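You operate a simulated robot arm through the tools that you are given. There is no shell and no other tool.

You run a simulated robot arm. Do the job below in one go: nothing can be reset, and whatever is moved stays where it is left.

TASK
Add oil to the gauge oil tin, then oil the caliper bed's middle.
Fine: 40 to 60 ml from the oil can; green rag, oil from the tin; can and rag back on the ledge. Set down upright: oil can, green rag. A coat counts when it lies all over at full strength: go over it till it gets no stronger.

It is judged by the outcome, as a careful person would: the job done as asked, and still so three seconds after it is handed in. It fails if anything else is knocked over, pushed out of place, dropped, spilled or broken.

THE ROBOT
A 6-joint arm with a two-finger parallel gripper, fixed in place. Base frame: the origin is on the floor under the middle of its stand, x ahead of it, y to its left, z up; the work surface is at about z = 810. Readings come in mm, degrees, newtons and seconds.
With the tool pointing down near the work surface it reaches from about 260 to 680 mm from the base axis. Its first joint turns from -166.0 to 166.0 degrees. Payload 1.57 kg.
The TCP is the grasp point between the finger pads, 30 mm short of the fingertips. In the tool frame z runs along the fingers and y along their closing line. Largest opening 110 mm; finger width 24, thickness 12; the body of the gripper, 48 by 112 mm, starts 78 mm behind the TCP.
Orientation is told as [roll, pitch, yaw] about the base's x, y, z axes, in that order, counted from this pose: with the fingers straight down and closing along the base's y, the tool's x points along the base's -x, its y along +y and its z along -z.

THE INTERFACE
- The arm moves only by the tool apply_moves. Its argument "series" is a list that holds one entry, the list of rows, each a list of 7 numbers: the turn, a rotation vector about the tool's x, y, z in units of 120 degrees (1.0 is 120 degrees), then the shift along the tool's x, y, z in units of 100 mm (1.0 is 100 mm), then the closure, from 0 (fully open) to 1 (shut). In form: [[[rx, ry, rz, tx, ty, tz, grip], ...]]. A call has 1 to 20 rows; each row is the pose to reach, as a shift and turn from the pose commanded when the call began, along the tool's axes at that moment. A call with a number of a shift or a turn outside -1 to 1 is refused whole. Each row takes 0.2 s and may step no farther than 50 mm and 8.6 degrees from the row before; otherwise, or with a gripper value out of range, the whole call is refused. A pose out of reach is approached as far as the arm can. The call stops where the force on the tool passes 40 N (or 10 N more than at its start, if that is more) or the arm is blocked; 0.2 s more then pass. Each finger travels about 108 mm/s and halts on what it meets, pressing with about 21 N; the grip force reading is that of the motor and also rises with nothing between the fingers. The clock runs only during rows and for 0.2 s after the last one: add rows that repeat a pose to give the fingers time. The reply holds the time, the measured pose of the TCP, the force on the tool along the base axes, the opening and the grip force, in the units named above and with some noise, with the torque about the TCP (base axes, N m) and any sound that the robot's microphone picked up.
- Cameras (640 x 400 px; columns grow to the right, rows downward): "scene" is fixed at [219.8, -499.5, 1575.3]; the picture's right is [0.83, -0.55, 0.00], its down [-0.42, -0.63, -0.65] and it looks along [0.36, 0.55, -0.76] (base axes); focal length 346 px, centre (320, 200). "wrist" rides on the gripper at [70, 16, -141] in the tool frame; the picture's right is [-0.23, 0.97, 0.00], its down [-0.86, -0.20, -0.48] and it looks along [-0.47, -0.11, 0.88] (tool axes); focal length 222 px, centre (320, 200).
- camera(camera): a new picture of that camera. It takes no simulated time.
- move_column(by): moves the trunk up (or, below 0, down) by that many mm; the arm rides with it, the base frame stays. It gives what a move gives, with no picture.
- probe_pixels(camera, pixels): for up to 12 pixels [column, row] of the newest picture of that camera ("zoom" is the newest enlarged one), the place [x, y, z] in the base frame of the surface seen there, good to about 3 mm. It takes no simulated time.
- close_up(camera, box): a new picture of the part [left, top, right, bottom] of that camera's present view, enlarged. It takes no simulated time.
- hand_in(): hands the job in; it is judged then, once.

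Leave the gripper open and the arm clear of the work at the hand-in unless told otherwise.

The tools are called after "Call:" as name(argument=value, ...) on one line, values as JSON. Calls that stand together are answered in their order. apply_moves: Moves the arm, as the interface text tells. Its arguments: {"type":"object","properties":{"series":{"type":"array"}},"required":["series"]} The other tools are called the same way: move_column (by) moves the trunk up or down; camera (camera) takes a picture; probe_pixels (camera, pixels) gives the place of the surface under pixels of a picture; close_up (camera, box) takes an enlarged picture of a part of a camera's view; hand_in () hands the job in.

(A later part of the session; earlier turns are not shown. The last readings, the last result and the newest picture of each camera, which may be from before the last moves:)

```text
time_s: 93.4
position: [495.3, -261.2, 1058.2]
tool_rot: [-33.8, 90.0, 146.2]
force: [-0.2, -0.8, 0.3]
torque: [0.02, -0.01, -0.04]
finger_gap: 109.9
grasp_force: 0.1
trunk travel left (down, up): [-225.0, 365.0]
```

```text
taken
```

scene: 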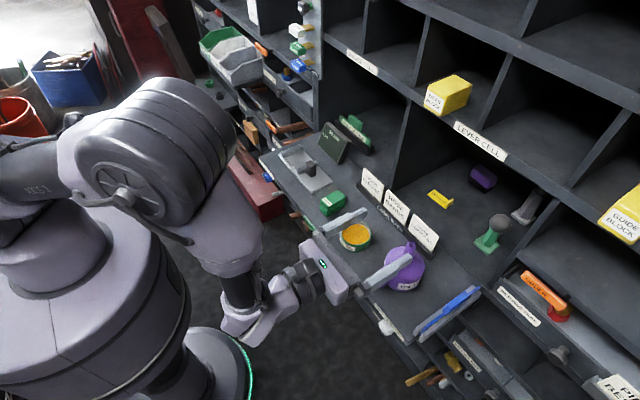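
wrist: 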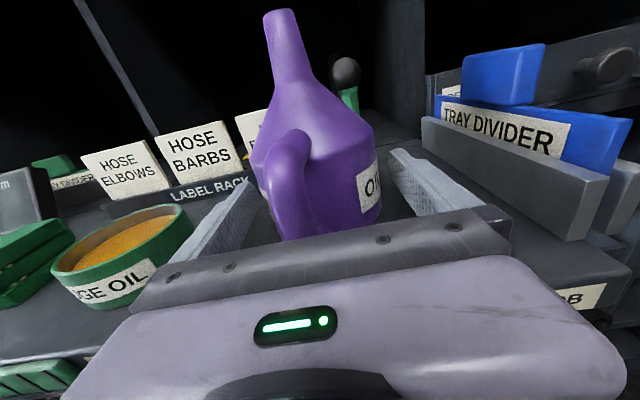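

Now I'll pitch the tool back to pointing down in free space and shift toward the rag.

Call:
apply_moves(series=[[[0, -0.07, 0, 0, -0.1, 0, 0], [0, -0.14, 0, 0, -0.2, 0, 0], [0, -0.21, 0, 0, -0.3, 0, 0], [0, -0.28, 0, 0, -0.4, 0, 0], [0, -0.35, 0, 0, -0.5, 0, 0], [0, -0.42, 0, 0, -0.6, 0, 0], [0, -0.49, 0, 0, -0.7, 0, 0], [0, -0.56, 0, 0, -0.8, 0, 0], [0, -0.63, 0, 0, -0.9, 0, 0], [0, -0.7, 0, 0, -1.0, 0, 0], [0, -0.75, 0, 0, -1.0, 0, 0], [0, -0.75, 0, 0, -1.0, 0, 0]]])

Call:
camera(camera="wrist")

Call:
close_up(camera="scene", box=[310, 180, 360, 220])

```text
time_s: 96.0
position: [495.4, -161.5, 1058.3]
tool_rot: [0.1, -0.1, 180.1]
force: [-0.6, 1.3, -0.4]
torque: [-0.02, -0.01, -0.01]
finger_gap: 110.2
grasp_force: 0.1
trunk travel left (down, up): [-225.0, 365.0]
```

```text
taken
```

wrist: 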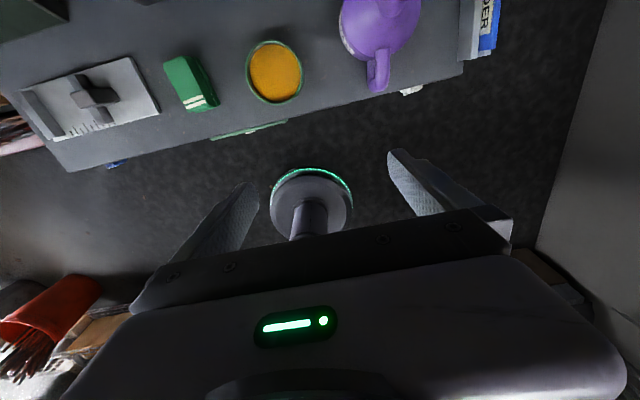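

```text
10.00 times, centred on (335, 200) of scene
```

zoom: 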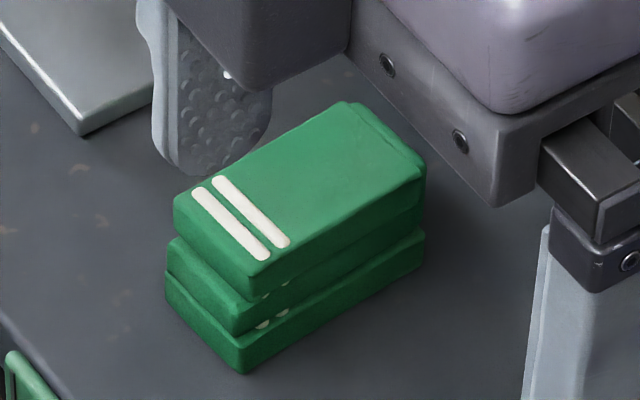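

The rag is a three-layer folded block. I'll probe its top corners and bottom.

Call:
probe_pixels(camera="zoom", pixels=[[182, 207], [348, 110], [418, 175], [250, 285], [300, 190], [242, 365], [420, 255], [172, 285], [242, 330], [330, 300], [172, 245], [270, 365]])

Call:
close_up(camera="wrist", box=[20, 30, 240, 170])

```text
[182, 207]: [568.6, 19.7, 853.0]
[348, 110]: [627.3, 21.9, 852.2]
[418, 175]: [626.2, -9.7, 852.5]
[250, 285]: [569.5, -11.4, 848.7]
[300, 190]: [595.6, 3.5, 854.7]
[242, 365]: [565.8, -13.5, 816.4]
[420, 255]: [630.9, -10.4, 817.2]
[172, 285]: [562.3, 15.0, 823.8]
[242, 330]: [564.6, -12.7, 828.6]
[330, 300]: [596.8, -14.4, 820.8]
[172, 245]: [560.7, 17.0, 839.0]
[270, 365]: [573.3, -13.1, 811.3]
```

```text
2.86 times, centred on (130, 100) of wrist
```

zoom: 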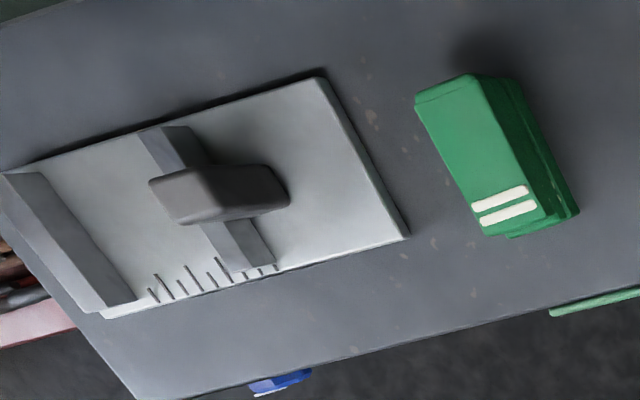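

The rag spans x 563-630, y -14 to 21, z 810-853. I'll turn the tool back to its original yaw (camera on the robot side) while moving in +y, so I can look at the caliper bed closely.

Call:
apply_moves(series=[[[0, 0, -0.07, 0, -0.1, 0, 0], [0, 0, -0.14, 0, -0.2, 0, 0], [0, 0, -0.21, 0, -0.3, 0, 0], [0, 0, -0.28, 0, -0.4, 0, 0], [0, 0, -0.35, 0, -0.5, 0, 0], [0, 0, -0.42, 0, -0.6, 0, 0], [0, 0, -0.49, 0, -0.7, 0, 0], [0, 0, -0.56, 0, -0.8, 0, 0], [0, 0, -0.63, 0, -0.9, 0, 0], [0, 0, -0.7, 0, -1.0, 0, 0], [0, 0, -0.75, 0, -1.0, 0, 0], [0, 0, -0.75, 0, -1.0, 0, 0]]])

Call:
apply_moves(series=[[[0, 0, -0.07, 0.1, 0, 0, 0], [0, 0, -0.14, 0.2, 0, 0, 0], [0, 0, -0.21, 0.3, 0, 0, 0], [0, 0, -0.28, 0.4, 0, 0, 0], [0, 0, -0.35, 0.5, 0, 0, 0], [0, 0, -0.42, 0.6, 0, 0, 0], [0, 0, -0.49, 0.7, 0, 0, 0], [0, 0, -0.56, 0.8, 0, 0, 0], [0, 0, -0.63, 0.9, 0, 0, 0], [0, 0, -0.7, 1.0, 0, 0, 0], [0, 0, -0.75, 1.0, 0, 0, 0], [0, 0, -0.75, 1.0, 0, 0, 0]]])

Call:
camera(camera="wrist")

```text
time_s: 98.6
position: [496.1, -61.1, 1058.7]
tool_rot: [-0.1, 0.0, -89.9]
force: [0.7, -0.6, 0.9]
torque: [0.02, 0.01, -0.01]
finger_gap: 109.8
grasp_force: 0.1
trunk travel left (down, up): [-225.0, 365.0]
```

```text
time_s: 101.2
position: [494.0, 38.8, 1060.9]
tool_rot: [0.0, -0.1, 0.0]
force: [0.6, 0.3, 0.3]
torque: [0.01, -0.01, -0.04]
finger_gap: 109.9
grasp_force: 0.1
trunk travel left (down, up): [-225.0, 365.0]
```

```text
taken
```

wrist: 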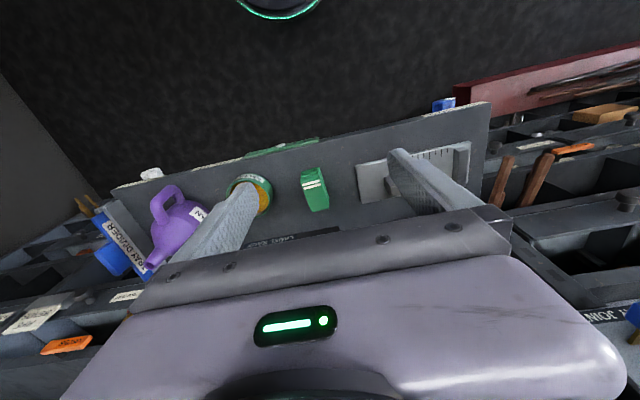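

Orientation is back to zero. I'll move +y by 100 and then another 55 mm, and look at the caliper bed.

Call:
apply_moves(series=[[[0, 0, 0, 0, 0.25, 0.1, 0], [0, 0, 0, 0, 0.5, 0.2, 0], [0, 0, 0, 0, 0.75, 0.3, 0], [0, 0, 0, 0, 1.0, 0.4, 0], [0, 0, 0, 0, 1.0, 0.4, 0]]])

Call:
apply_moves(series=[[[0, 0, 0, 0, 0.25, 0, 0], [0, 0, 0, 0, 0.55, 0, 0], [0, 0, 0, 0, 0.55, 0, 0]]])

Call:
camera(camera="wrist")

Call:
close_up(camera="wrist", box=[230, 120, 430, 245])

```text
time_s: 102.4
position: [495.5, 139.7, 1017.2]
tool_rot: [0.0, 0.0, -0.1]
force: [0.9, 0.2, 0.4]
torque: [0.01, 0.0, 0.0]
finger_gap: 110.4
grasp_force: 0.2
trunk travel left (down, up): [-225.0, 365.0]
```

```text
time_s: 103.2
position: [494.7, 193.0, 1016.9]
tool_rot: [0.0, -0.1, -0.1]
force: [0.3, -0.2, -0.3]
torque: [-0.03, 0.03, 0.02]
finger_gap: 110.0
grasp_force: 0.1
trunk travel left (down, up): [-225.0, 365.0]
```

```text
taken
```

wrist: 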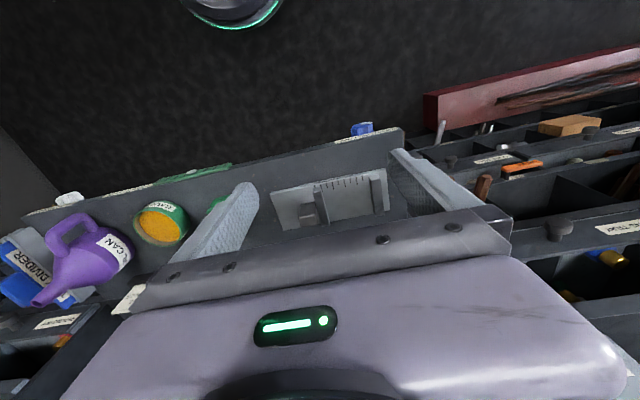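

```text
3.20 times, centred on (330, 182) of wrist
```

zoom: 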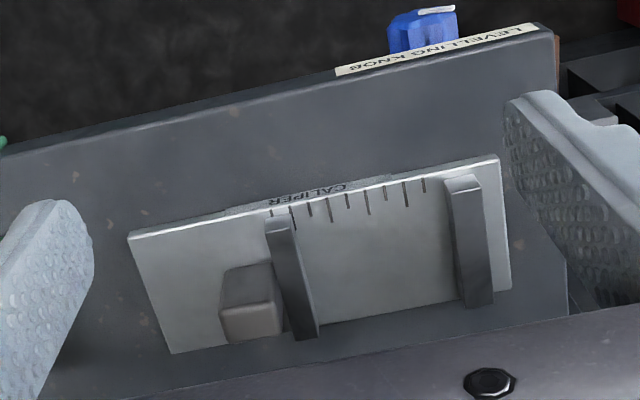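

I'll probe the bed's corners, the jaw faces and the free bed between the jaws.

Call:
probe_pixels(camera="zoom", pixels=[[132, 240], [498, 160], [508, 286], [172, 348], [272, 228], [290, 220], [312, 325], [300, 325], [448, 195], [475, 185], [468, 295], [490, 290]])

Call:
probe_pixels(camera="zoom", pixels=[[320, 300], [330, 320], [310, 250], [440, 220], [455, 290], [445, 300], [380, 250], [260, 300], [230, 300], [225, 280], [265, 330], [240, 335]])

```text
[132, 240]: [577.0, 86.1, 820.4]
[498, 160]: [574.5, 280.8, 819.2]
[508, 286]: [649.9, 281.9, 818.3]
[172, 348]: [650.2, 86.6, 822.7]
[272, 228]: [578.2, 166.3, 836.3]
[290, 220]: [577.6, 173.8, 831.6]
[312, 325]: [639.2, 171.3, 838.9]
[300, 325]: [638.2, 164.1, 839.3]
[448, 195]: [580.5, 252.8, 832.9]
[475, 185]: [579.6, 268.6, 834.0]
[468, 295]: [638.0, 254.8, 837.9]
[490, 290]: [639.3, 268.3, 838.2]
```

```text
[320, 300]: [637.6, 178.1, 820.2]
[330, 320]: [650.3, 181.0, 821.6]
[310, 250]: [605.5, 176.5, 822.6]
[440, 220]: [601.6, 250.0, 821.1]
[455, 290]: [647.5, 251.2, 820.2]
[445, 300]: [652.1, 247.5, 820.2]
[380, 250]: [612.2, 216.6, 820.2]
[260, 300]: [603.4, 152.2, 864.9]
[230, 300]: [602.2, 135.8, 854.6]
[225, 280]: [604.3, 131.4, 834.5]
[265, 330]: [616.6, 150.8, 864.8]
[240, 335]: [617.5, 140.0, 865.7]
```

The slide jaw's face is at y about 173 and the fixed jaw's at y about 253, exactly 80 mm apart, so I must not touch either. The free bed spans x 577-650. Now I'll go back over the rag for a precise look.

Call:
apply_moves(series=[[[0, 0, 0, 0, -0.3, 0, 0], [0, 0, 0, 0, -0.65, 0, 0], [0, 0, 0, 0, -1.0, 0, 0], [0, 0, 0, 0, -1.0, 0, 0]]])

Call:
apply_moves(series=[[[0, 0, 0, 0, -0.3, 0, 0], [0, 0, 0, 0, -0.6, 0, 0], [0, 0, 0, 0, -0.8, 0, 0], [0, 0, 0, 0, -0.8, 0, 0]]])

Call:
camera(camera="wrist")

Call:
close_up(camera="wrist", box=[270, 130, 390, 220])

```text
time_s: 104.2
position: [496.6, 94.2, 1018.6]
tool_rot: [0.1, -0.1, 0.0]
force: [0.2, 0.0, -0.1]
torque: [0.0, -0.03, 0.01]
finger_gap: 110.1
grasp_force: 0.1
trunk travel left (down, up): [-225.0, 365.0]
```

```text
time_s: 105.2
position: [494.8, 13.8, 1018.0]
tool_rot: [0.0, 0.0, 0.0]
force: [-0.5, 0.2, -0.5]
torque: [-0.02, 0.0, -0.03]
finger_gap: 109.5
grasp_force: 0.0
trunk travel left (down, up): [-225.0, 365.0]
```

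```text
taken
```

wrist: 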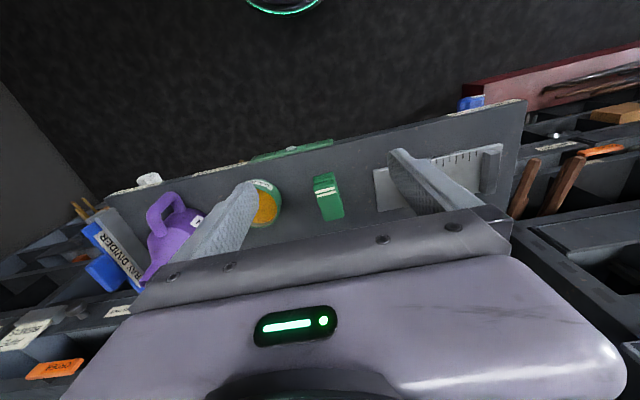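

```text
4.44 times, centred on (330, 175) of wrist
```

zoom: 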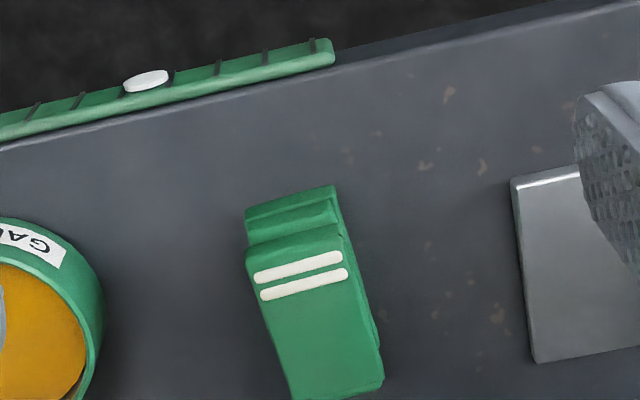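

I'll probe the rag's top corners and lower layer edges from this angle.

Call:
probe_pixels(camera="zoom", pixels=[[252, 258], [336, 243], [377, 380], [295, 394], [315, 320], [250, 215], [332, 192], [248, 235], [336, 210], [374, 320], [370, 330], [280, 205]])

```text
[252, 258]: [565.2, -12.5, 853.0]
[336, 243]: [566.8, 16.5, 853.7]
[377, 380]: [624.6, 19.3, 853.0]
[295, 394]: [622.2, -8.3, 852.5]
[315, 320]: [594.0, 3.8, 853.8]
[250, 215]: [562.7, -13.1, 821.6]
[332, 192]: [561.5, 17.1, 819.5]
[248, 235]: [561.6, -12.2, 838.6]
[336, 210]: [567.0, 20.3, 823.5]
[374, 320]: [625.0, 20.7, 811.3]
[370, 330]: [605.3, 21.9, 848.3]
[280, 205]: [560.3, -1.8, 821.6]
```

The rag's centre is about (596,3.7) with a yaw of about +3.5 degrees. I'll move above it, matching the yaw.

Call:
apply_moves(series=[[[0, 0, -0.01, -0.25, -0.03, 0.1, 0], [0, 0, -0.02, -0.5, -0.06, 0.2, 0], [0, 0, -0.029, -0.75, -0.1, 0.3, 0], [0, 0, -0.029, -1.0, -0.1, 0.4, 0], [0, 0, -0.029, -1.0, -0.1, 0.56, 0], [0, 0, -0.029, -1.0, -0.1, 0.56, 0]]])

Call:
camera(camera="wrist")

Call:
close_up(camera="scene", box=[290, 140, 390, 220])

```text
time_s: 106.6
position: [592.9, 2.6, 963.4]
tool_rot: [-0.1, 0.0, 3.5]
force: [-0.8, 0.7, 0.0]
torque: [0.01, 0.0, 0.0]
finger_gap: 109.9
grasp_force: 0.0
trunk travel left (down, up): [-225.0, 365.0]
```

```text
taken
```

wrist: 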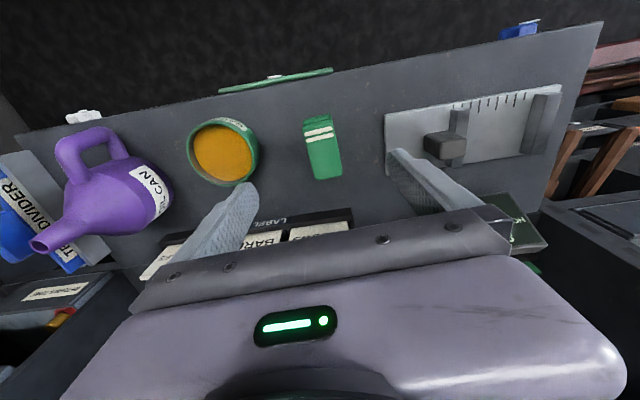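

```text
5.00 times, centred on (340, 180) of scene
```

zoom: 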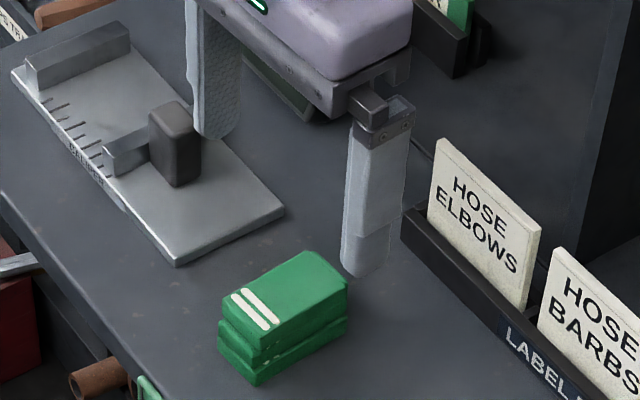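

Well centred above the rag. I'll narrow the fingers to about 60 mm and descend 100 mm to grip the upper half of the rag.

Call:
apply_moves(series=[[[0, 0, 0, -0.03, 0.01, 0.1, 0.2], [0, 0, 0, -0.03, 0.01, 0.25, 0.4], [0, 0, 0, -0.03, 0.01, 0.4, 0.45], [0, 0, 0, -0.03, 0.01, 0.55, 0.45], [0, 0, 0, -0.03, 0.01, 0.7, 0.45], [0, 0, 0, -0.03, 0.01, 0.85, 0.45], [0, 0, 0, -0.03, 0.01, 0.95, 0.45], [0, 0, 0, -0.03, 0.01, 1.0, 0.45], [0, 0, 0, -0.03, 0.01, 1.0, 0.45]]])

Call:
close_up(camera="scene", box=[300, 160, 370, 220])

Call:
camera(camera="wrist")

```text
time_s: 108.6
position: [598.2, 5.8, 862.5]
tool_rot: [0.1, 0.0, 3.6]
force: [0.5, 0.3, 0.5]
torque: [-0.01, 0.0, -0.02]
finger_gap: 60.5
grasp_force: 0.0
trunk travel left (down, up): [-225.0, 365.0]
```

```text
6.67 times, centred on (335, 190) of scene
```

zoom: 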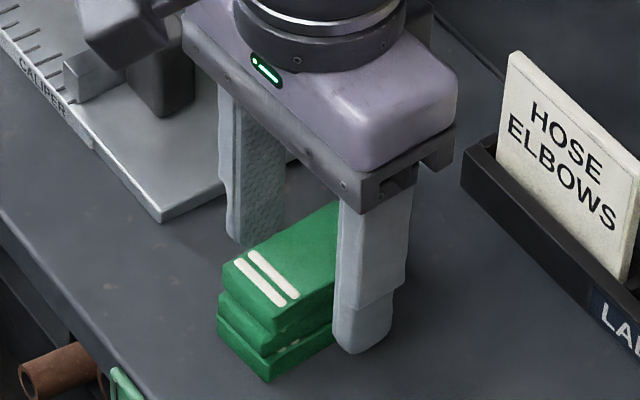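

```text
taken
```

wrist: 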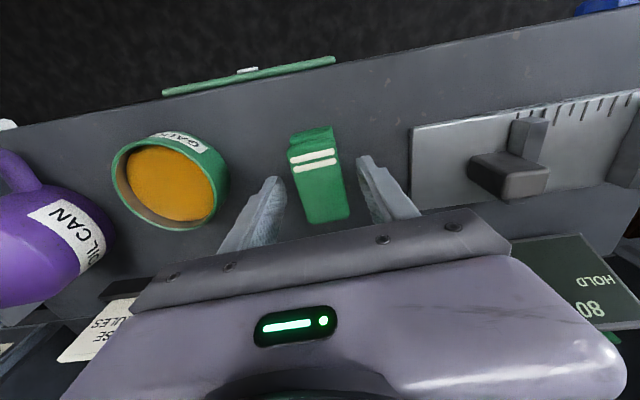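

The fingers straddle the rag evenly. Closing on it.

Call:
apply_moves(series=[[[0, 0, 0, 0, -0.01, 0, 0.55], [0, 0, 0, 0, -0.01, 0, 0.65], [0, 0, 0, 0, -0.01, 0, 1], [0, 0, 0, 0, -0.01, 0, 1], [0, 0, 0, 0, -0.01, 0, 1]]])

Call:
close_up(camera="scene", box=[300, 160, 370, 220])

```text
time_s: 109.8
position: [597.7, 3.5, 862.4]
tool_rot: [0.0, 0.0, 3.6]
force: [-0.6, -0.1, -0.2]
torque: [0.01, -0.04, 0.02]
finger_gap: 35.0
grasp_force: 20.5
trunk travel left (down, up): [-225.0, 365.0]
```

```text
6.67 times, centred on (335, 190) of scene
```

zoom: 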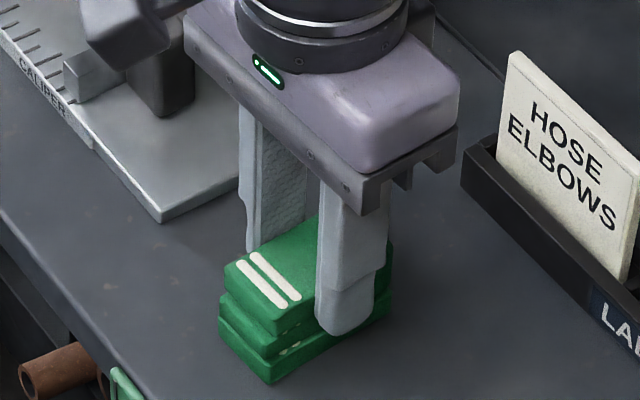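

The rag is gripped (35 mm). Lifting 60 mm slowly.

Call:
apply_moves(series=[[[0, 0, 0, 0, 0, -0.01, 1], [0, 0, 0, 0, 0, -0.03, 1], [0, 0, 0, 0, 0, -0.06, 1], [0, 0, 0, 0, 0, -0.1, 1], [0, 0, 0, 0, 0, -0.15, 1], [0, 0, 0, 0, 0, -0.2, 1], [0, 0, 0, 0, 0, -0.26, 1], [0, 0, 0, 0, 0, -0.32, 1], [0, 0, 0, 0, 0, -0.38, 1], [0, 0, 0, 0, 0, -0.44, 1], [0, 0, 0, 0, 0, -0.5, 1], [0, 0, 0, 0, 0, -0.55, 1], [0, 0, 0, 0, 0, -0.58, 1], [0, 0, 0, 0, 0, -0.6, 1], [0, 0, 0, 0, 0, -0.6, 1]]])

Call:
camera(camera="wrist")

Call:
close_up(camera="scene", box=[290, 140, 390, 220])

```text
time_s: 113.0
position: [597.3, 3.5, 922.7]
tool_rot: [0.0, 0.0, 3.5]
force: [-0.7, -1.0, -0.7]
torque: [-0.01, 0.0, 0.01]
finger_gap: 34.8
grasp_force: 20.8
trunk travel left (down, up): [-225.0, 365.0]
```

```text
taken
```

wrist: 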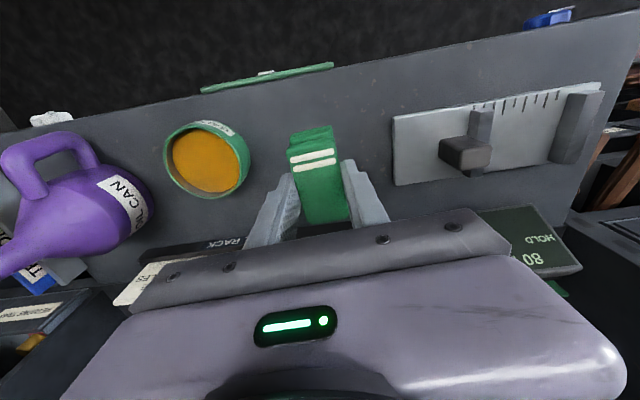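

```text
5.00 times, centred on (340, 180) of scene
```

zoom: 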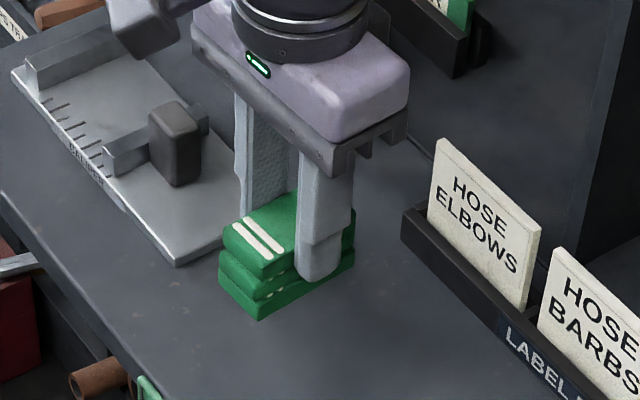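

The rag is lifted securely. I'll probe its lower edges to know its real footprint relative to the TCP.

Call:
probe_pixels(camera="zoom", pixels=[[224, 284], [258, 314], [352, 268], [224, 265], [260, 295], [226, 237], [266, 272], [350, 225], [352, 250], [260, 305], [300, 295], [340, 273]])

```text
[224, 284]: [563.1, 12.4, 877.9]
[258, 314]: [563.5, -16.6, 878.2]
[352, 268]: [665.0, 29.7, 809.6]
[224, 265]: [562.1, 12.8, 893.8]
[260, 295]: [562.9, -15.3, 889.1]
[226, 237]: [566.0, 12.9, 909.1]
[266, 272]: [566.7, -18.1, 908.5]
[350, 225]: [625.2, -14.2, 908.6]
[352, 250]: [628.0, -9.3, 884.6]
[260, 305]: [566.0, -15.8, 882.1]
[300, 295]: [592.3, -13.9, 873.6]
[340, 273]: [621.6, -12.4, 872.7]
```

The rag footprint is about 67 x 34 mm, too long to go flat into the 71 mm tin, so I'll dip it tilted about 25 degrees with its near (-x) end down in the oil. First I'll move it over toward the tin at a safe height, squaring the yaw.

Call:
apply_moves(series=[[[0, 0, 0.003, 0.005, -0.03, -0.01, 1], [0, 0, 0.006, 0.015, -0.1, -0.03, 1], [0, 0, 0.01, 0.03, -0.18, -0.06, 1], [0, 0, 0.013, 0.045, -0.27, -0.09, 1], [0, 0, 0.016, 0.06, -0.36, -0.12, 1], [0, 0, 0.019, 0.075, -0.45, -0.15, 1], [0, 0, 0.022, 0.09, -0.54, -0.18, 1], [0, 0, 0.025, 0.105, -0.63, -0.18, 1], [0, 0, 0.029, 0.12, -0.72, -0.18, 1], [0, 0, 0.029, 0.135, -0.81, -0.18, 1], [0, 0, 0.029, 0.15, -0.89, -0.18, 1], [0, 0, 0.029, 0.158, -0.93, -0.18, 1], [0, 0, 0.029, 0.158, -0.942, -0.18, 1], [0, 0, 0.029, 0.158, -0.942, -0.18, 1]]])

Call:
camera(camera="wrist")

```text
time_s: 116.0
position: [588.1, -92.9, 941.5]
tool_rot: [-0.1, 0.0, 0.0]
force: [-0.5, -0.7, 0.3]
torque: [-0.01, -0.01, -0.03]
finger_gap: 34.9
grasp_force: 20.8
trunk travel left (down, up): [-225.0, 365.0]
```

```text
taken
```

wrist: 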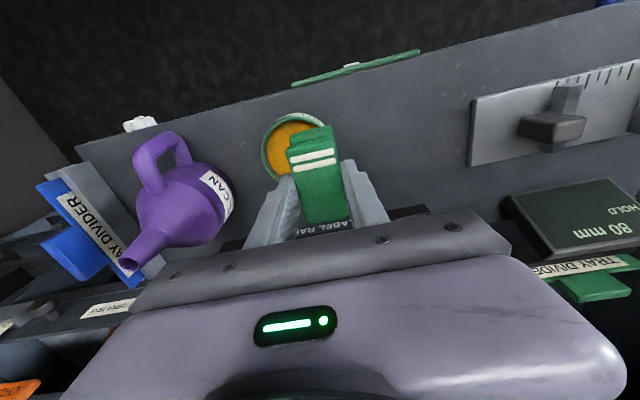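

Now I'll line up with the tin (TCP 578,-118) and tilt 25 degrees, near end down, at z about 941.

Call:
apply_moves(series=[[[0, -0.02, 0, 0.02, -0.04, 0, 1], [0, -0.045, 0, 0.04, -0.08, 0, 1], [0, -0.07, 0, 0.06, -0.12, 0, 1], [0, -0.095, 0, 0.08, -0.16, 0, 1], [0, -0.12, 0, 0.1, -0.2, 0, 1], [0, -0.145, 0, 0.1, -0.23, 0, 1], [0, -0.17, 0, 0.1, -0.255, 0, 1], [0, -0.19, 0, 0.1, -0.255, 0, 1], [0, -0.208, 0, 0.1, -0.255, 0, 1], [0, -0.208, 0, 0.1, -0.255, 0, 1]]])

Call:
camera(camera="wrist")

Call:
close_up(camera="scene", box=[310, 175, 400, 255])

```text
time_s: 118.2
position: [577.8, -115.9, 940.4]
tool_rot: [0.2, -24.1, 0.0]
force: [-0.1, -0.2, 0.1]
torque: [0.0, -0.02, 0.0]
finger_gap: 34.6
grasp_force: 20.9
trunk travel left (down, up): [-225.0, 365.0]
```

```text
taken
```

wrist: 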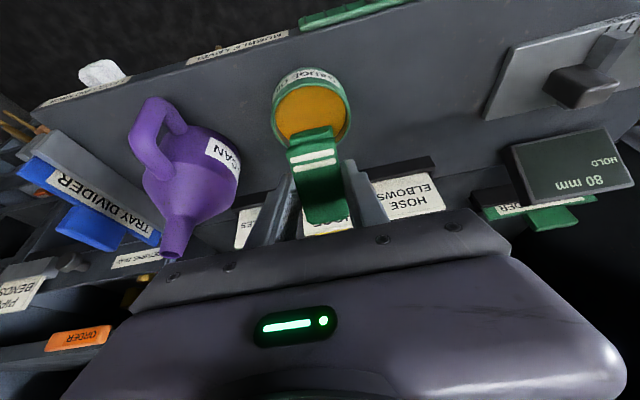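

```text
5.00 times, centred on (355, 215) of scene
```

zoom: 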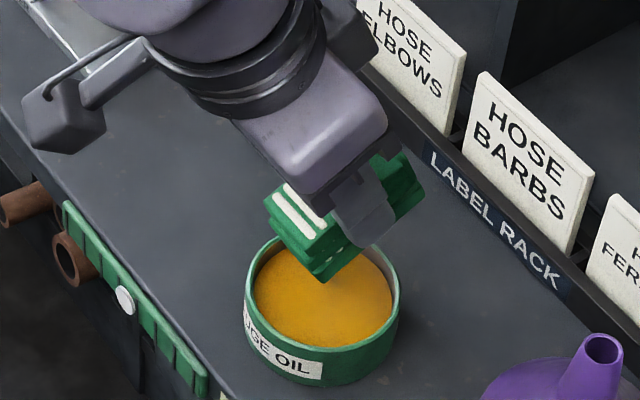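

I'll probe the rag's lowest edge to confirm where it will enter.

Call:
probe_pixels(camera="zoom", pixels=[[325, 278], [322, 270], [285, 240], [268, 205], [310, 240], [272, 222], [350, 258], [318, 310], [290, 300], [350, 300], [247, 290], [398, 285]])

```text
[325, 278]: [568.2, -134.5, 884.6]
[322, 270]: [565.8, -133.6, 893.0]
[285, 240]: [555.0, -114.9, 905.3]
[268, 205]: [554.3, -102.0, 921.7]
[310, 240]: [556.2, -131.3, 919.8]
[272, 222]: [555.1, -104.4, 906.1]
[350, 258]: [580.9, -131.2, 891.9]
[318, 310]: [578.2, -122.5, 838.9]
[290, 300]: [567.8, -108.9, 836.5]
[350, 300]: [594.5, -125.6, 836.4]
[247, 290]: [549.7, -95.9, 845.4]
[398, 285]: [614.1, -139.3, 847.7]
```

The lower edge is at about (568, z 880) as computed. I'll lower straight down 38 mm first (edge to about 840, just above the oil) and check clearances with the rim.

Call:
apply_moves(series=[[[0, 0, 0, 0.02, -0.01, 0.045, 1], [0, 0, 0, 0.042, -0.02, 0.09, 1], [0, 0, 0, 0.063, -0.02, 0.136, 1], [0, 0, 0, 0.085, -0.02, 0.181, 1], [0, 0, 0, 0.106, -0.02, 0.226, 1], [0, 0, 0, 0.127, -0.02, 0.272, 1], [0, 0, 0, 0.148, -0.02, 0.317, 1], [0, 0, 0, 0.161, -0.02, 0.344, 1], [0, 0, 0, 0.161, -0.02, 0.344, 1]]])

Call:
close_up(camera="scene", box=[320, 195, 390, 255])

Call:
close_up(camera="wrist", box=[240, 50, 400, 170])

```text
time_s: 120.2
position: [577.1, -120.0, 903.9]
tool_rot: [-0.1, -25.0, 0.0]
force: [0.8, 0.1, 0.5]
torque: [-0.01, 0.02, -0.02]
finger_gap: 35.0
grasp_force: 20.9
trunk travel left (down, up): [-225.0, 365.0]
```

```text
6.67 times, centred on (355, 225) of scene
```

zoom: 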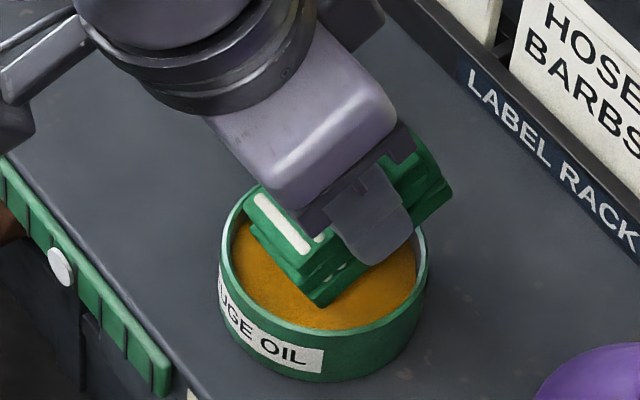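

```text
3.33 times, centred on (320, 110) of wrist
```

zoom: 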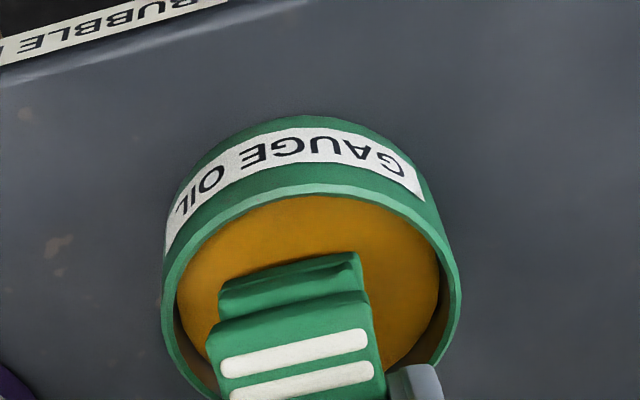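

Good clearance all round: the rag's lower end is inside the rim. Lowering 14 mm more into the oil, in small steps.

Call:
apply_moves(series=[[[0, 0, 0, 0.008, 0.015, 0.018, 1], [0, 0, 0, 0.017, 0.015, 0.036, 1], [0, 0, 0, 0.025, 0.015, 0.054, 1], [0, 0, 0, 0.034, 0.015, 0.072, 1], [0, 0, 0, 0.042, 0.015, 0.091, 1], [0, 0, 0, 0.051, 0.015, 0.109, 1], [0, 0, 0, 0.059, 0.015, 0.127, 1], [0, 0, 0, 0.059, 0.015, 0.127, 1], [0, 0, 0, 0.059, 0.015, 0.127, 1]]])

Call:
close_up(camera="scene", box=[320, 195, 390, 255])

Call:
close_up(camera="wrist", box=[240, 50, 400, 170])

```text
time_s: 122.2
position: [576.7, -117.8, 889.5]
tool_rot: [0.0, -25.0, -0.1]
force: [-0.2, 0.4, -0.3]
torque: [0.01, 0.0, -0.02]
finger_gap: 35.0
grasp_force: 21.6
trunk travel left (down, up): [-225.0, 365.0]
```

```text
6.67 times, centred on (355, 225) of scene
```

zoom: 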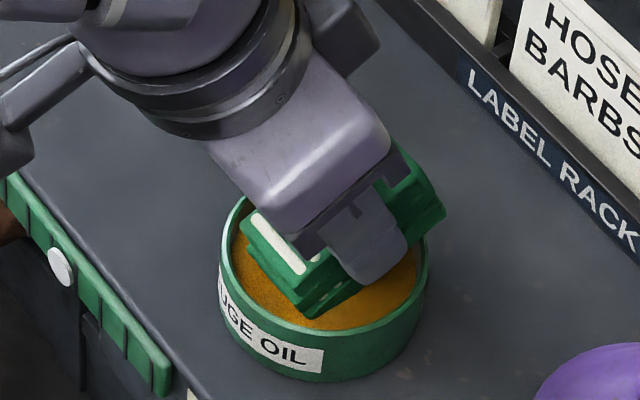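

```text
3.33 times, centred on (320, 110) of wrist
```

zoom: 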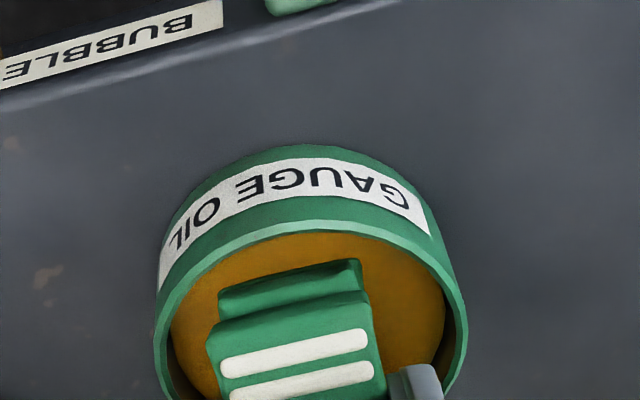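

No contact forces. The lower end should be in the oil now. I'll hold about 1.5 s to soak.

Call:
apply_moves(series=[[[0, 0, 0, 0, 0, 0, 1], [0, 0, 0, 0, 0, 0, 1], [0, 0, 0, 0, 0, 0, 1], [0, 0, 0, 0, 0, 0, 1], [0, 0, 0, 0, 0, 0, 1], [0, 0, 0, 0, 0, 0, 1], [0, 0, 0, 0, 0, 0, 1]]])

Call:
close_up(camera="scene", box=[335, 210, 375, 245])

```text
time_s: 123.8
position: [577.2, -117.5, 887.9]
tool_rot: [0.0, -25.0, 0.0]
force: [-0.2, 0.1, 1.0]
torque: [-0.02, -0.01, -0.01]
finger_gap: 34.9
grasp_force: 21.4
trunk travel left (down, up): [-225.0, 365.0]
```

```text
11.43 times, centred on (355, 228) of scene
```

zoom: 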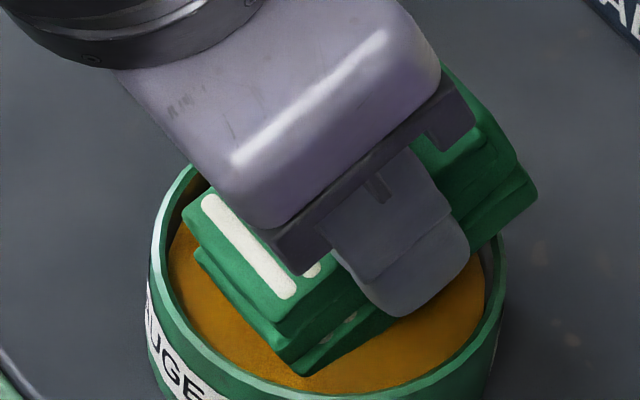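

The bottom layer is submerged at its end. Now I'll lift straight up 55 mm slowly and look at the rag.

Call:
apply_moves(series=[[[0, 0, 0, -0.01, 0, -0.02, 1], [0, 0, 0, -0.025, 0, -0.054, 1], [0, 0, 0, -0.042, 0, -0.091, 1], [0, 0, 0, -0.063, 0, -0.136, 1], [0, 0, 0, -0.085, 0, -0.181, 1], [0, 0, 0, -0.106, 0, -0.226, 1], [0, 0, 0, -0.127, 0, -0.272, 1], [0, 0, 0, -0.148, 0, -0.317, 1], [0, 0, 0, -0.169, 0, -0.362, 1], [0, 0, 0, -0.19, 0, -0.408, 1], [0, 0, 0, -0.211, 0, -0.453, 1], [0, 0, 0, -0.232, 0, -0.498, 1], [0, 0, 0, -0.232, 0, -0.498, 1], [0, 0, 0, -0.232, 0, -0.498, 1]]])

Call:
close_up(camera="scene", box=[320, 180, 390, 245])

Call:
close_up(camera="wrist", box=[240, 50, 400, 170])

```text
time_s: 126.8
position: [576.2, -118.2, 942.5]
tool_rot: [0.0, -25.0, 0.0]
force: [0.1, 0.9, -0.1]
torque: [0.01, -0.02, -0.02]
finger_gap: 35.1
grasp_force: 21.1
trunk travel left (down, up): [-225.0, 365.0]
```

```text
6.15 times, centred on (355, 212) of scene
```

zoom: 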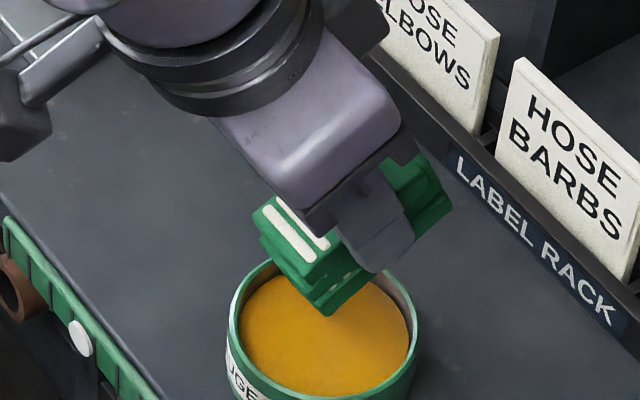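

```text
3.33 times, centred on (320, 110) of wrist
```

zoom: 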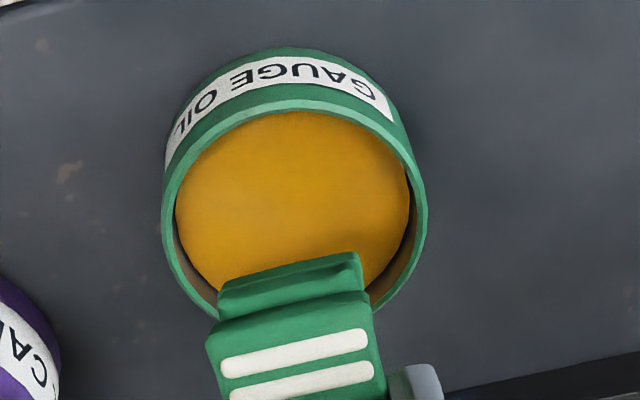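

The rag's visible edges look unchanged. I'll check whether the oil level dropped (it was 837.0).

Call:
probe_pixels(camera="zoom", pixels=[[230, 180], [260, 150], [300, 140], [340, 150], [380, 180], [220, 220], [260, 220], [300, 200], [340, 210], [380, 220], [290, 170], [330, 180]])

Call:
close_up(camera="scene", box=[345, 210, 385, 245])

```text
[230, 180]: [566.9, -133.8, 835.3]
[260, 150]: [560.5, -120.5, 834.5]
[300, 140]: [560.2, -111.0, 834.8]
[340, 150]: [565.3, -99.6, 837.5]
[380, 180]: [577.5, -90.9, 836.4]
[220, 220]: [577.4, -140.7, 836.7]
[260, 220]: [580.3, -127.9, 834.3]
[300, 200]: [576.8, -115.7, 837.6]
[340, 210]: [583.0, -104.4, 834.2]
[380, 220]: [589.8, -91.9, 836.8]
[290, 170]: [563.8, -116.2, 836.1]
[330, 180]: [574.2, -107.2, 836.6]
```

```text
11.43 times, centred on (365, 228) of scene
```

zoom: 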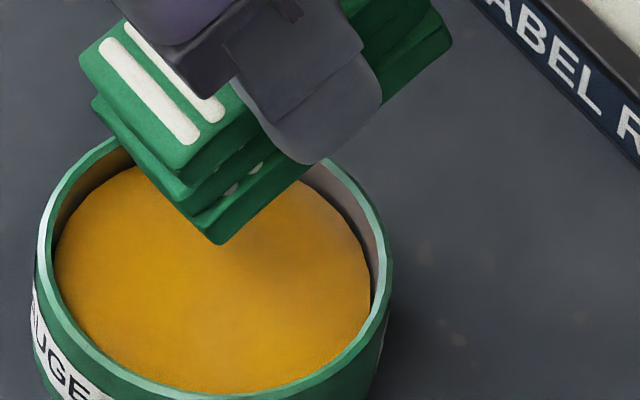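

That suggests a drop of about 1 mm. I'll verify with the scene camera zoom.

Call:
probe_pixels(camera="zoom", pixels=[[100, 250], [150, 300], [200, 300], [250, 300], [300, 280], [150, 350], [250, 350], [320, 330], [330, 250], [100, 300], [200, 350], [280, 320]])

Call:
probe_pixels(camera="zoom", pixels=[[105, 240], [155, 290], [205, 290], [255, 290], [305, 270], [155, 340], [255, 340], [315, 320], [325, 260], [110, 290], [205, 340], [275, 310]])

```text
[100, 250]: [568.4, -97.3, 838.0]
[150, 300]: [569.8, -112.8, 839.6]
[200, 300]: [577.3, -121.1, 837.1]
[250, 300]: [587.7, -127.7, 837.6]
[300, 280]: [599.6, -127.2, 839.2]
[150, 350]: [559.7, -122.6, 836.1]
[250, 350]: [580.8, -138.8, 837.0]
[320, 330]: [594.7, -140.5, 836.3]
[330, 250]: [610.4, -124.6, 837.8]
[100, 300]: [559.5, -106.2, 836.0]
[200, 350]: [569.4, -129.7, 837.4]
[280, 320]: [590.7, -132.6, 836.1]
```

```text
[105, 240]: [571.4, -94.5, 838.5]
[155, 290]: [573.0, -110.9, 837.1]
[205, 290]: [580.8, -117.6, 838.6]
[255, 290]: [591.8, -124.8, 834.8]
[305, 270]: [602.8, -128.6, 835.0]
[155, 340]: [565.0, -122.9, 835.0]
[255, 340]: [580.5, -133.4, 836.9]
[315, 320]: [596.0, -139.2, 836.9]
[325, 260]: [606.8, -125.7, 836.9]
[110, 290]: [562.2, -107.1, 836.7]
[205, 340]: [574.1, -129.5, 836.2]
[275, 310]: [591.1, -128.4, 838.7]
```

The level is unchanged (837.06) within accuracy, so any pickup is small. I'll level the rag and carry it to the caliper bed to see whether it leaves a coat. First un-tilt above the tin.

Call:
apply_moves(series=[[[0, 0.02, 0, 0, 0, 0, 1], [0, 0.045, 0, 0, 0, 0, 1], [0, 0.07, 0, 0, 0, 0, 1], [0, 0.095, 0, 0, 0, 0, 1], [0, 0.12, 0, 0, 0, 0, 1], [0, 0.145, 0, 0, 0, 0, 1], [0, 0.17, 0, 0, 0, 0, 1], [0, 0.19, 0, 0, 0, 0, 1], [0, 0.208, 0, 0, 0, 0, 1], [0, 0.208, 0, 0, 0, 0, 1], [0, 0.208, 0, 0, 0, 0, 1]]])

Call:
close_up(camera="scene", box=[320, 180, 390, 245])

```text
time_s: 129.2
position: [576.4, -118.2, 944.1]
tool_rot: [0.0, 0.0, 0.0]
force: [1.5, -0.4, -0.5]
torque: [0.02, 0.02, 0.03]
finger_gap: 34.9
grasp_force: 21.0
out of reach, approached as far as the arm can: row 2, 3
trunk travel left (down, up): [-225.0, 365.0]
```

```text
6.15 times, centred on (355, 212) of scene
```

zoom: 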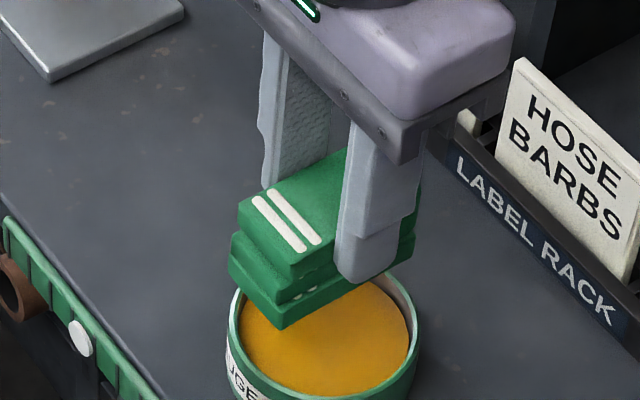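

Level and steady. Carrying the rag toward the caliper at rag-bottom height of about 900 mm (above the knob at 866), in three moves.

Call:
apply_moves(series=[[[0, 0, 0, -0.01, 0.03, -0.02, 1], [0, 0, 0, -0.03, 0.1, -0.05, 1], [0, 0, 0, -0.05, 0.2, -0.08, 1], [0, 0, 0, -0.07, 0.3, -0.08, 1], [0, 0, 0, -0.09, 0.4, -0.08, 1], [0, 0, 0, -0.11, 0.5, -0.08, 1], [0, 0, 0, -0.13, 0.6, -0.08, 1], [0, 0, 0, -0.15, 0.7, -0.08, 1], [0, 0, 0, -0.17, 0.8, -0.08, 1], [0, 0, 0, -0.19, 0.9, -0.08, 1], [0, 0, 0, -0.2, 1.0, -0.08, 1]]])

Call:
apply_moves(series=[[[0, 0, 0, -0.02, 0.1, 0, 1], [0, 0, 0, -0.04, 0.2, 0, 1], [0, 0, 0, -0.06, 0.3, 0, 1], [0, 0, 0, -0.08, 0.4, 0, 1], [0, 0, 0, -0.1, 0.5, 0, 1], [0, 0, 0, -0.12, 0.6, 0, 1], [0, 0, 0, -0.14, 0.7, 0, 1], [0, 0, 0, -0.16, 0.8, 0, 1], [0, 0, 0, -0.18, 0.9, 0, 1], [0, 0, 0, -0.18, 1.0, 0, 1]]])

Call:
apply_moves(series=[[[0, 0, 0, 0, 0.1, 0, 1], [0, 0, 0, 0, 0.2, 0, 1], [0, 0, 0, 0, 0.3, 0, 1], [0, 0, 0, 0, 0.4, 0, 1], [0, 0, 0, 0, 0.5, 0, 1], [0, 0, 0, 0, 0.6, 0, 1], [0, 0, 0, 0, 0.7, 0, 1], [0, 0, 0, 0, 0.8, 0, 1], [0, 0, 0, 0, 0.9, 0, 1], [0, 0, 0, 0, 1.0, 0, 1], [0, 0, 0, 0, 1.0, 0, 1]]])

Call:
camera(camera="wrist")

Call:
camera(camera="scene")

```text
time_s: 131.6
position: [596.3, -17.6, 951.1]
tool_rot: [0.1, 0.0, 0.0]
force: [0.6, 0.4, 0.4]
torque: [0.02, 0.0, 0.03]
finger_gap: 34.8
grasp_force: 20.7
trunk travel left (down, up): [-225.0, 365.0]
```

```text
time_s: 133.8
position: [615.0, 83.3, 952.8]
tool_rot: [0.1, 0.0, 0.0]
force: [-0.3, -0.3, -0.6]
torque: [0.03, -0.01, -0.02]
finger_gap: 34.8
grasp_force: 21.0
trunk travel left (down, up): [-225.0, 365.0]
```

```text
time_s: 136.2
position: [616.2, 181.4, 951.6]
tool_rot: [0.1, -0.1, 0.0]
force: [1.1, -0.3, -0.3]
torque: [0.01, 0.0, 0.01]
finger_gap: 35.0
grasp_force: 21.8
trunk travel left (down, up): [-225.0, 365.0]
```

```text
taken
```

wrist: 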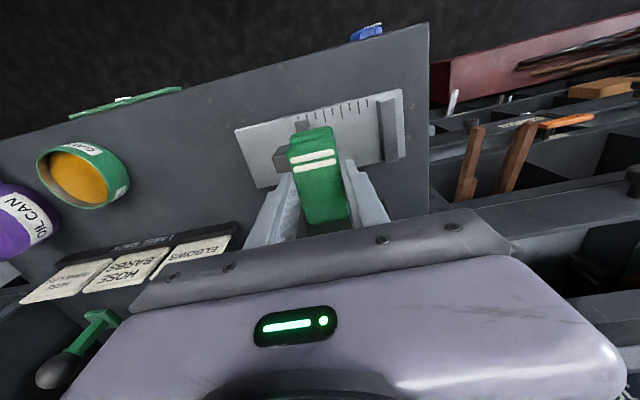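

```text
taken
```

scene: 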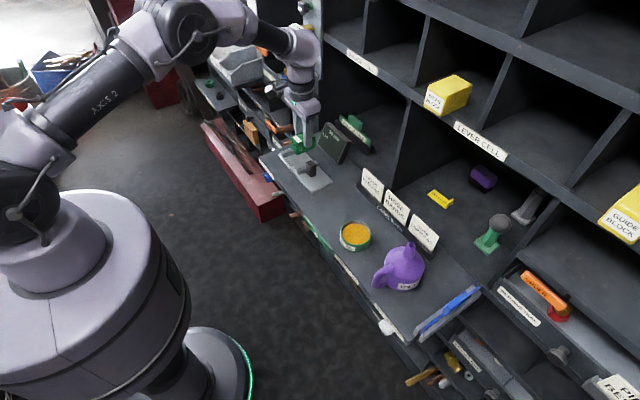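

Next I'll move to y = 213 (the middle between the jaws) and lower 70 mm, staying a few mm above the bed.

Call:
apply_moves(series=[[[0, 0, 0, 0, 0.1, 0, 1], [0, 0, 0, 0.01, 0.2, 0, 1], [0, 0, 0, 0.015, 0.31, 0, 1], [0, 0, 0, 0.015, 0.315, 0.1, 1], [0, 0, 0, 0.015, 0.315, 0.2, 1], [0, 0, 0, 0.015, 0.315, 0.3, 1], [0, 0, 0, 0.015, 0.315, 0.4, 1], [0, 0, 0, 0.015, 0.315, 0.5, 1], [0, 0, 0, 0.015, 0.315, 0.58, 1], [0, 0, 0, 0.015, 0.315, 0.64, 1], [0, 0, 0, 0.015, 0.315, 0.7, 1], [0, 0, 0, 0.015, 0.315, 0.7, 1]]])

Call:
close_up(camera="scene", box=[265, 110, 355, 200])

Call:
camera(camera="wrist")

```text
time_s: 138.8
position: [613.4, 214.5, 881.4]
tool_rot: [0.0, -0.1, 0.0]
force: [-0.2, -0.1, 0.6]
torque: [0.02, 0.02, 0.01]
finger_gap: 35.0
grasp_force: 20.7
trunk travel left (down, up): [-225.0, 365.0]
```

```text
4.44 times, centred on (310, 155) of scene
```

zoom: 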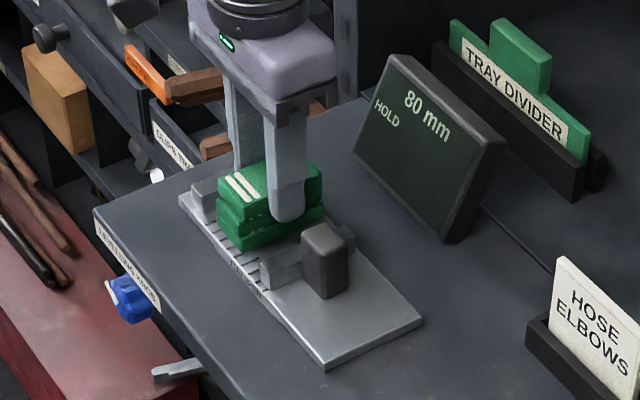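

```text
taken
```

wrist: 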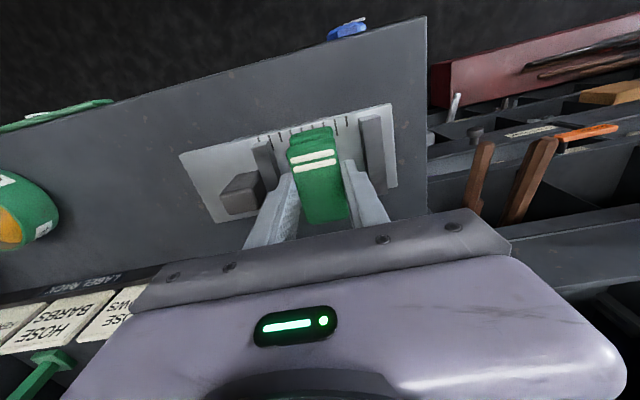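

The rag hovers about 8 mm above the bed midway between the jaws. Lowering gently to contact.

Call:
apply_moves(series=[[[0, 0, 0, 0, 0, 0.02, 1], [0, 0, 0, 0, 0, 0.04, 1], [0, 0, 0, 0, 0, 0.06, 1], [0, 0, 0, 0, 0, 0.07, 1], [0, 0, 0, 0, 0, 0.07, 1]]])

Call:
apply_moves(series=[[[0, 0, 0, 0, 0, 0.01, 1], [0, 0, 0, 0, 0, 0.01, 1]]])

Call:
apply_moves(series=[[[0, 0, 0, 0, 0, 0.01, 1], [0, 0, 0, 0, 0, 0.01, 1]]])

```text
time_s: 140.0
position: [613.4, 213.2, 875.3]
tool_rot: [0.0, 0.0, 0.0]
force: [0.4, 0.3, -0.3]
torque: [0.0, -0.01, 0.02]
finger_gap: 35.0
grasp_force: 21.4
trunk travel left (down, up): [-225.0, 365.0]
```

```text
time_s: 140.6
position: [613.7, 213.3, 872.6]
tool_rot: [0.0, 0.0, 0.0]
force: [-0.2, 0.4, -0.2]
torque: [-0.01, -0.01, 0.01]
finger_gap: 34.7
grasp_force: 21.3
trunk travel left (down, up): [-225.0, 365.0]
```

```text
time_s: 141.2
position: [614.3, 214.2, 873.7]
tool_rot: [0.0, -0.1, 0.1]
force: [-0.1, 0.1, 3.3]
torque: [-0.04, 0.17, 0.02]
finger_gap: 35.1
grasp_force: 21.0
trunk travel left (down, up): [-225.0, 365.0]
```

Contact at 3.3 N. I'll make a short back-and-forth stroke along y (±12 mm) at this pressure and then look.

Call:
apply_moves(series=[[[0, 0, 0, 0, 0.04, 0, 1], [0, 0, 0, 0, 0.08, 0, 1], [0, 0, 0, 0, 0.12, 0, 1], [0, 0, 0, 0, 0.08, 0, 1], [0, 0, 0, 0, 0.04, 0, 1], [0, 0, 0, 0, 0, 0, 1], [0, 0, 0, 0, -0.04, 0, 1], [0, 0, 0, 0, -0.08, 0, 1], [0, 0, 0, 0, -0.12, 0, 1], [0, 0, 0, 0, -0.08, 0, 1], [0, 0, 0, 0, -0.04, 0, 1], [0, 0, 0, 0, 0, 0, 1]]])

Call:
close_up(camera="wrist", box=[160, 80, 440, 240])

Call:
close_up(camera="scene", box=[275, 130, 345, 190])

```text
time_s: 143.8
position: [614.2, 214.1, 872.5]
tool_rot: [0.0, 0.1, 0.0]
force: [0.1, -1.1, 1.6]
torque: [-0.07, -0.01, -0.02]
finger_gap: 34.9
grasp_force: 21.6
trunk travel left (down, up): [-225.0, 365.0]
```

```text
2.29 times, centred on (300, 160) of wrist
```

zoom: 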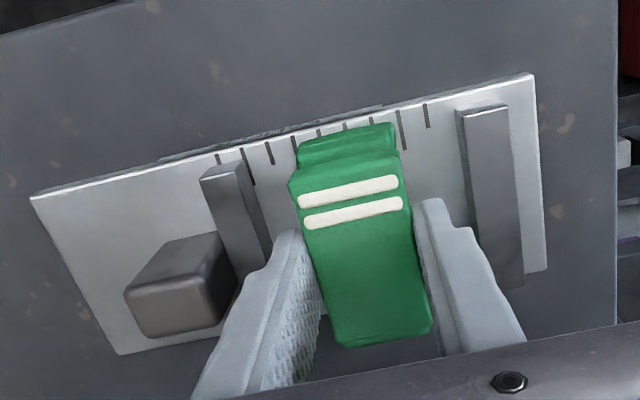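

```text
6.67 times, centred on (310, 160) of scene
```

zoom: 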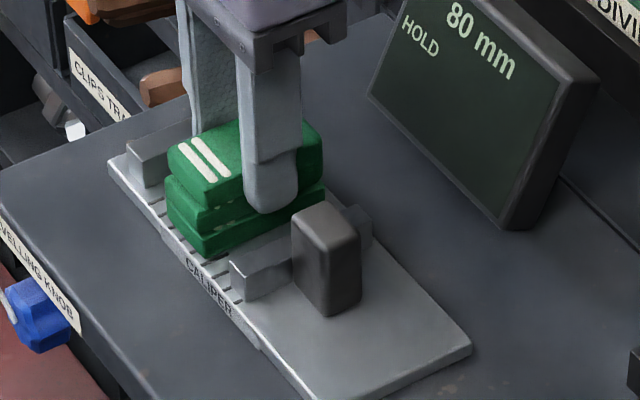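

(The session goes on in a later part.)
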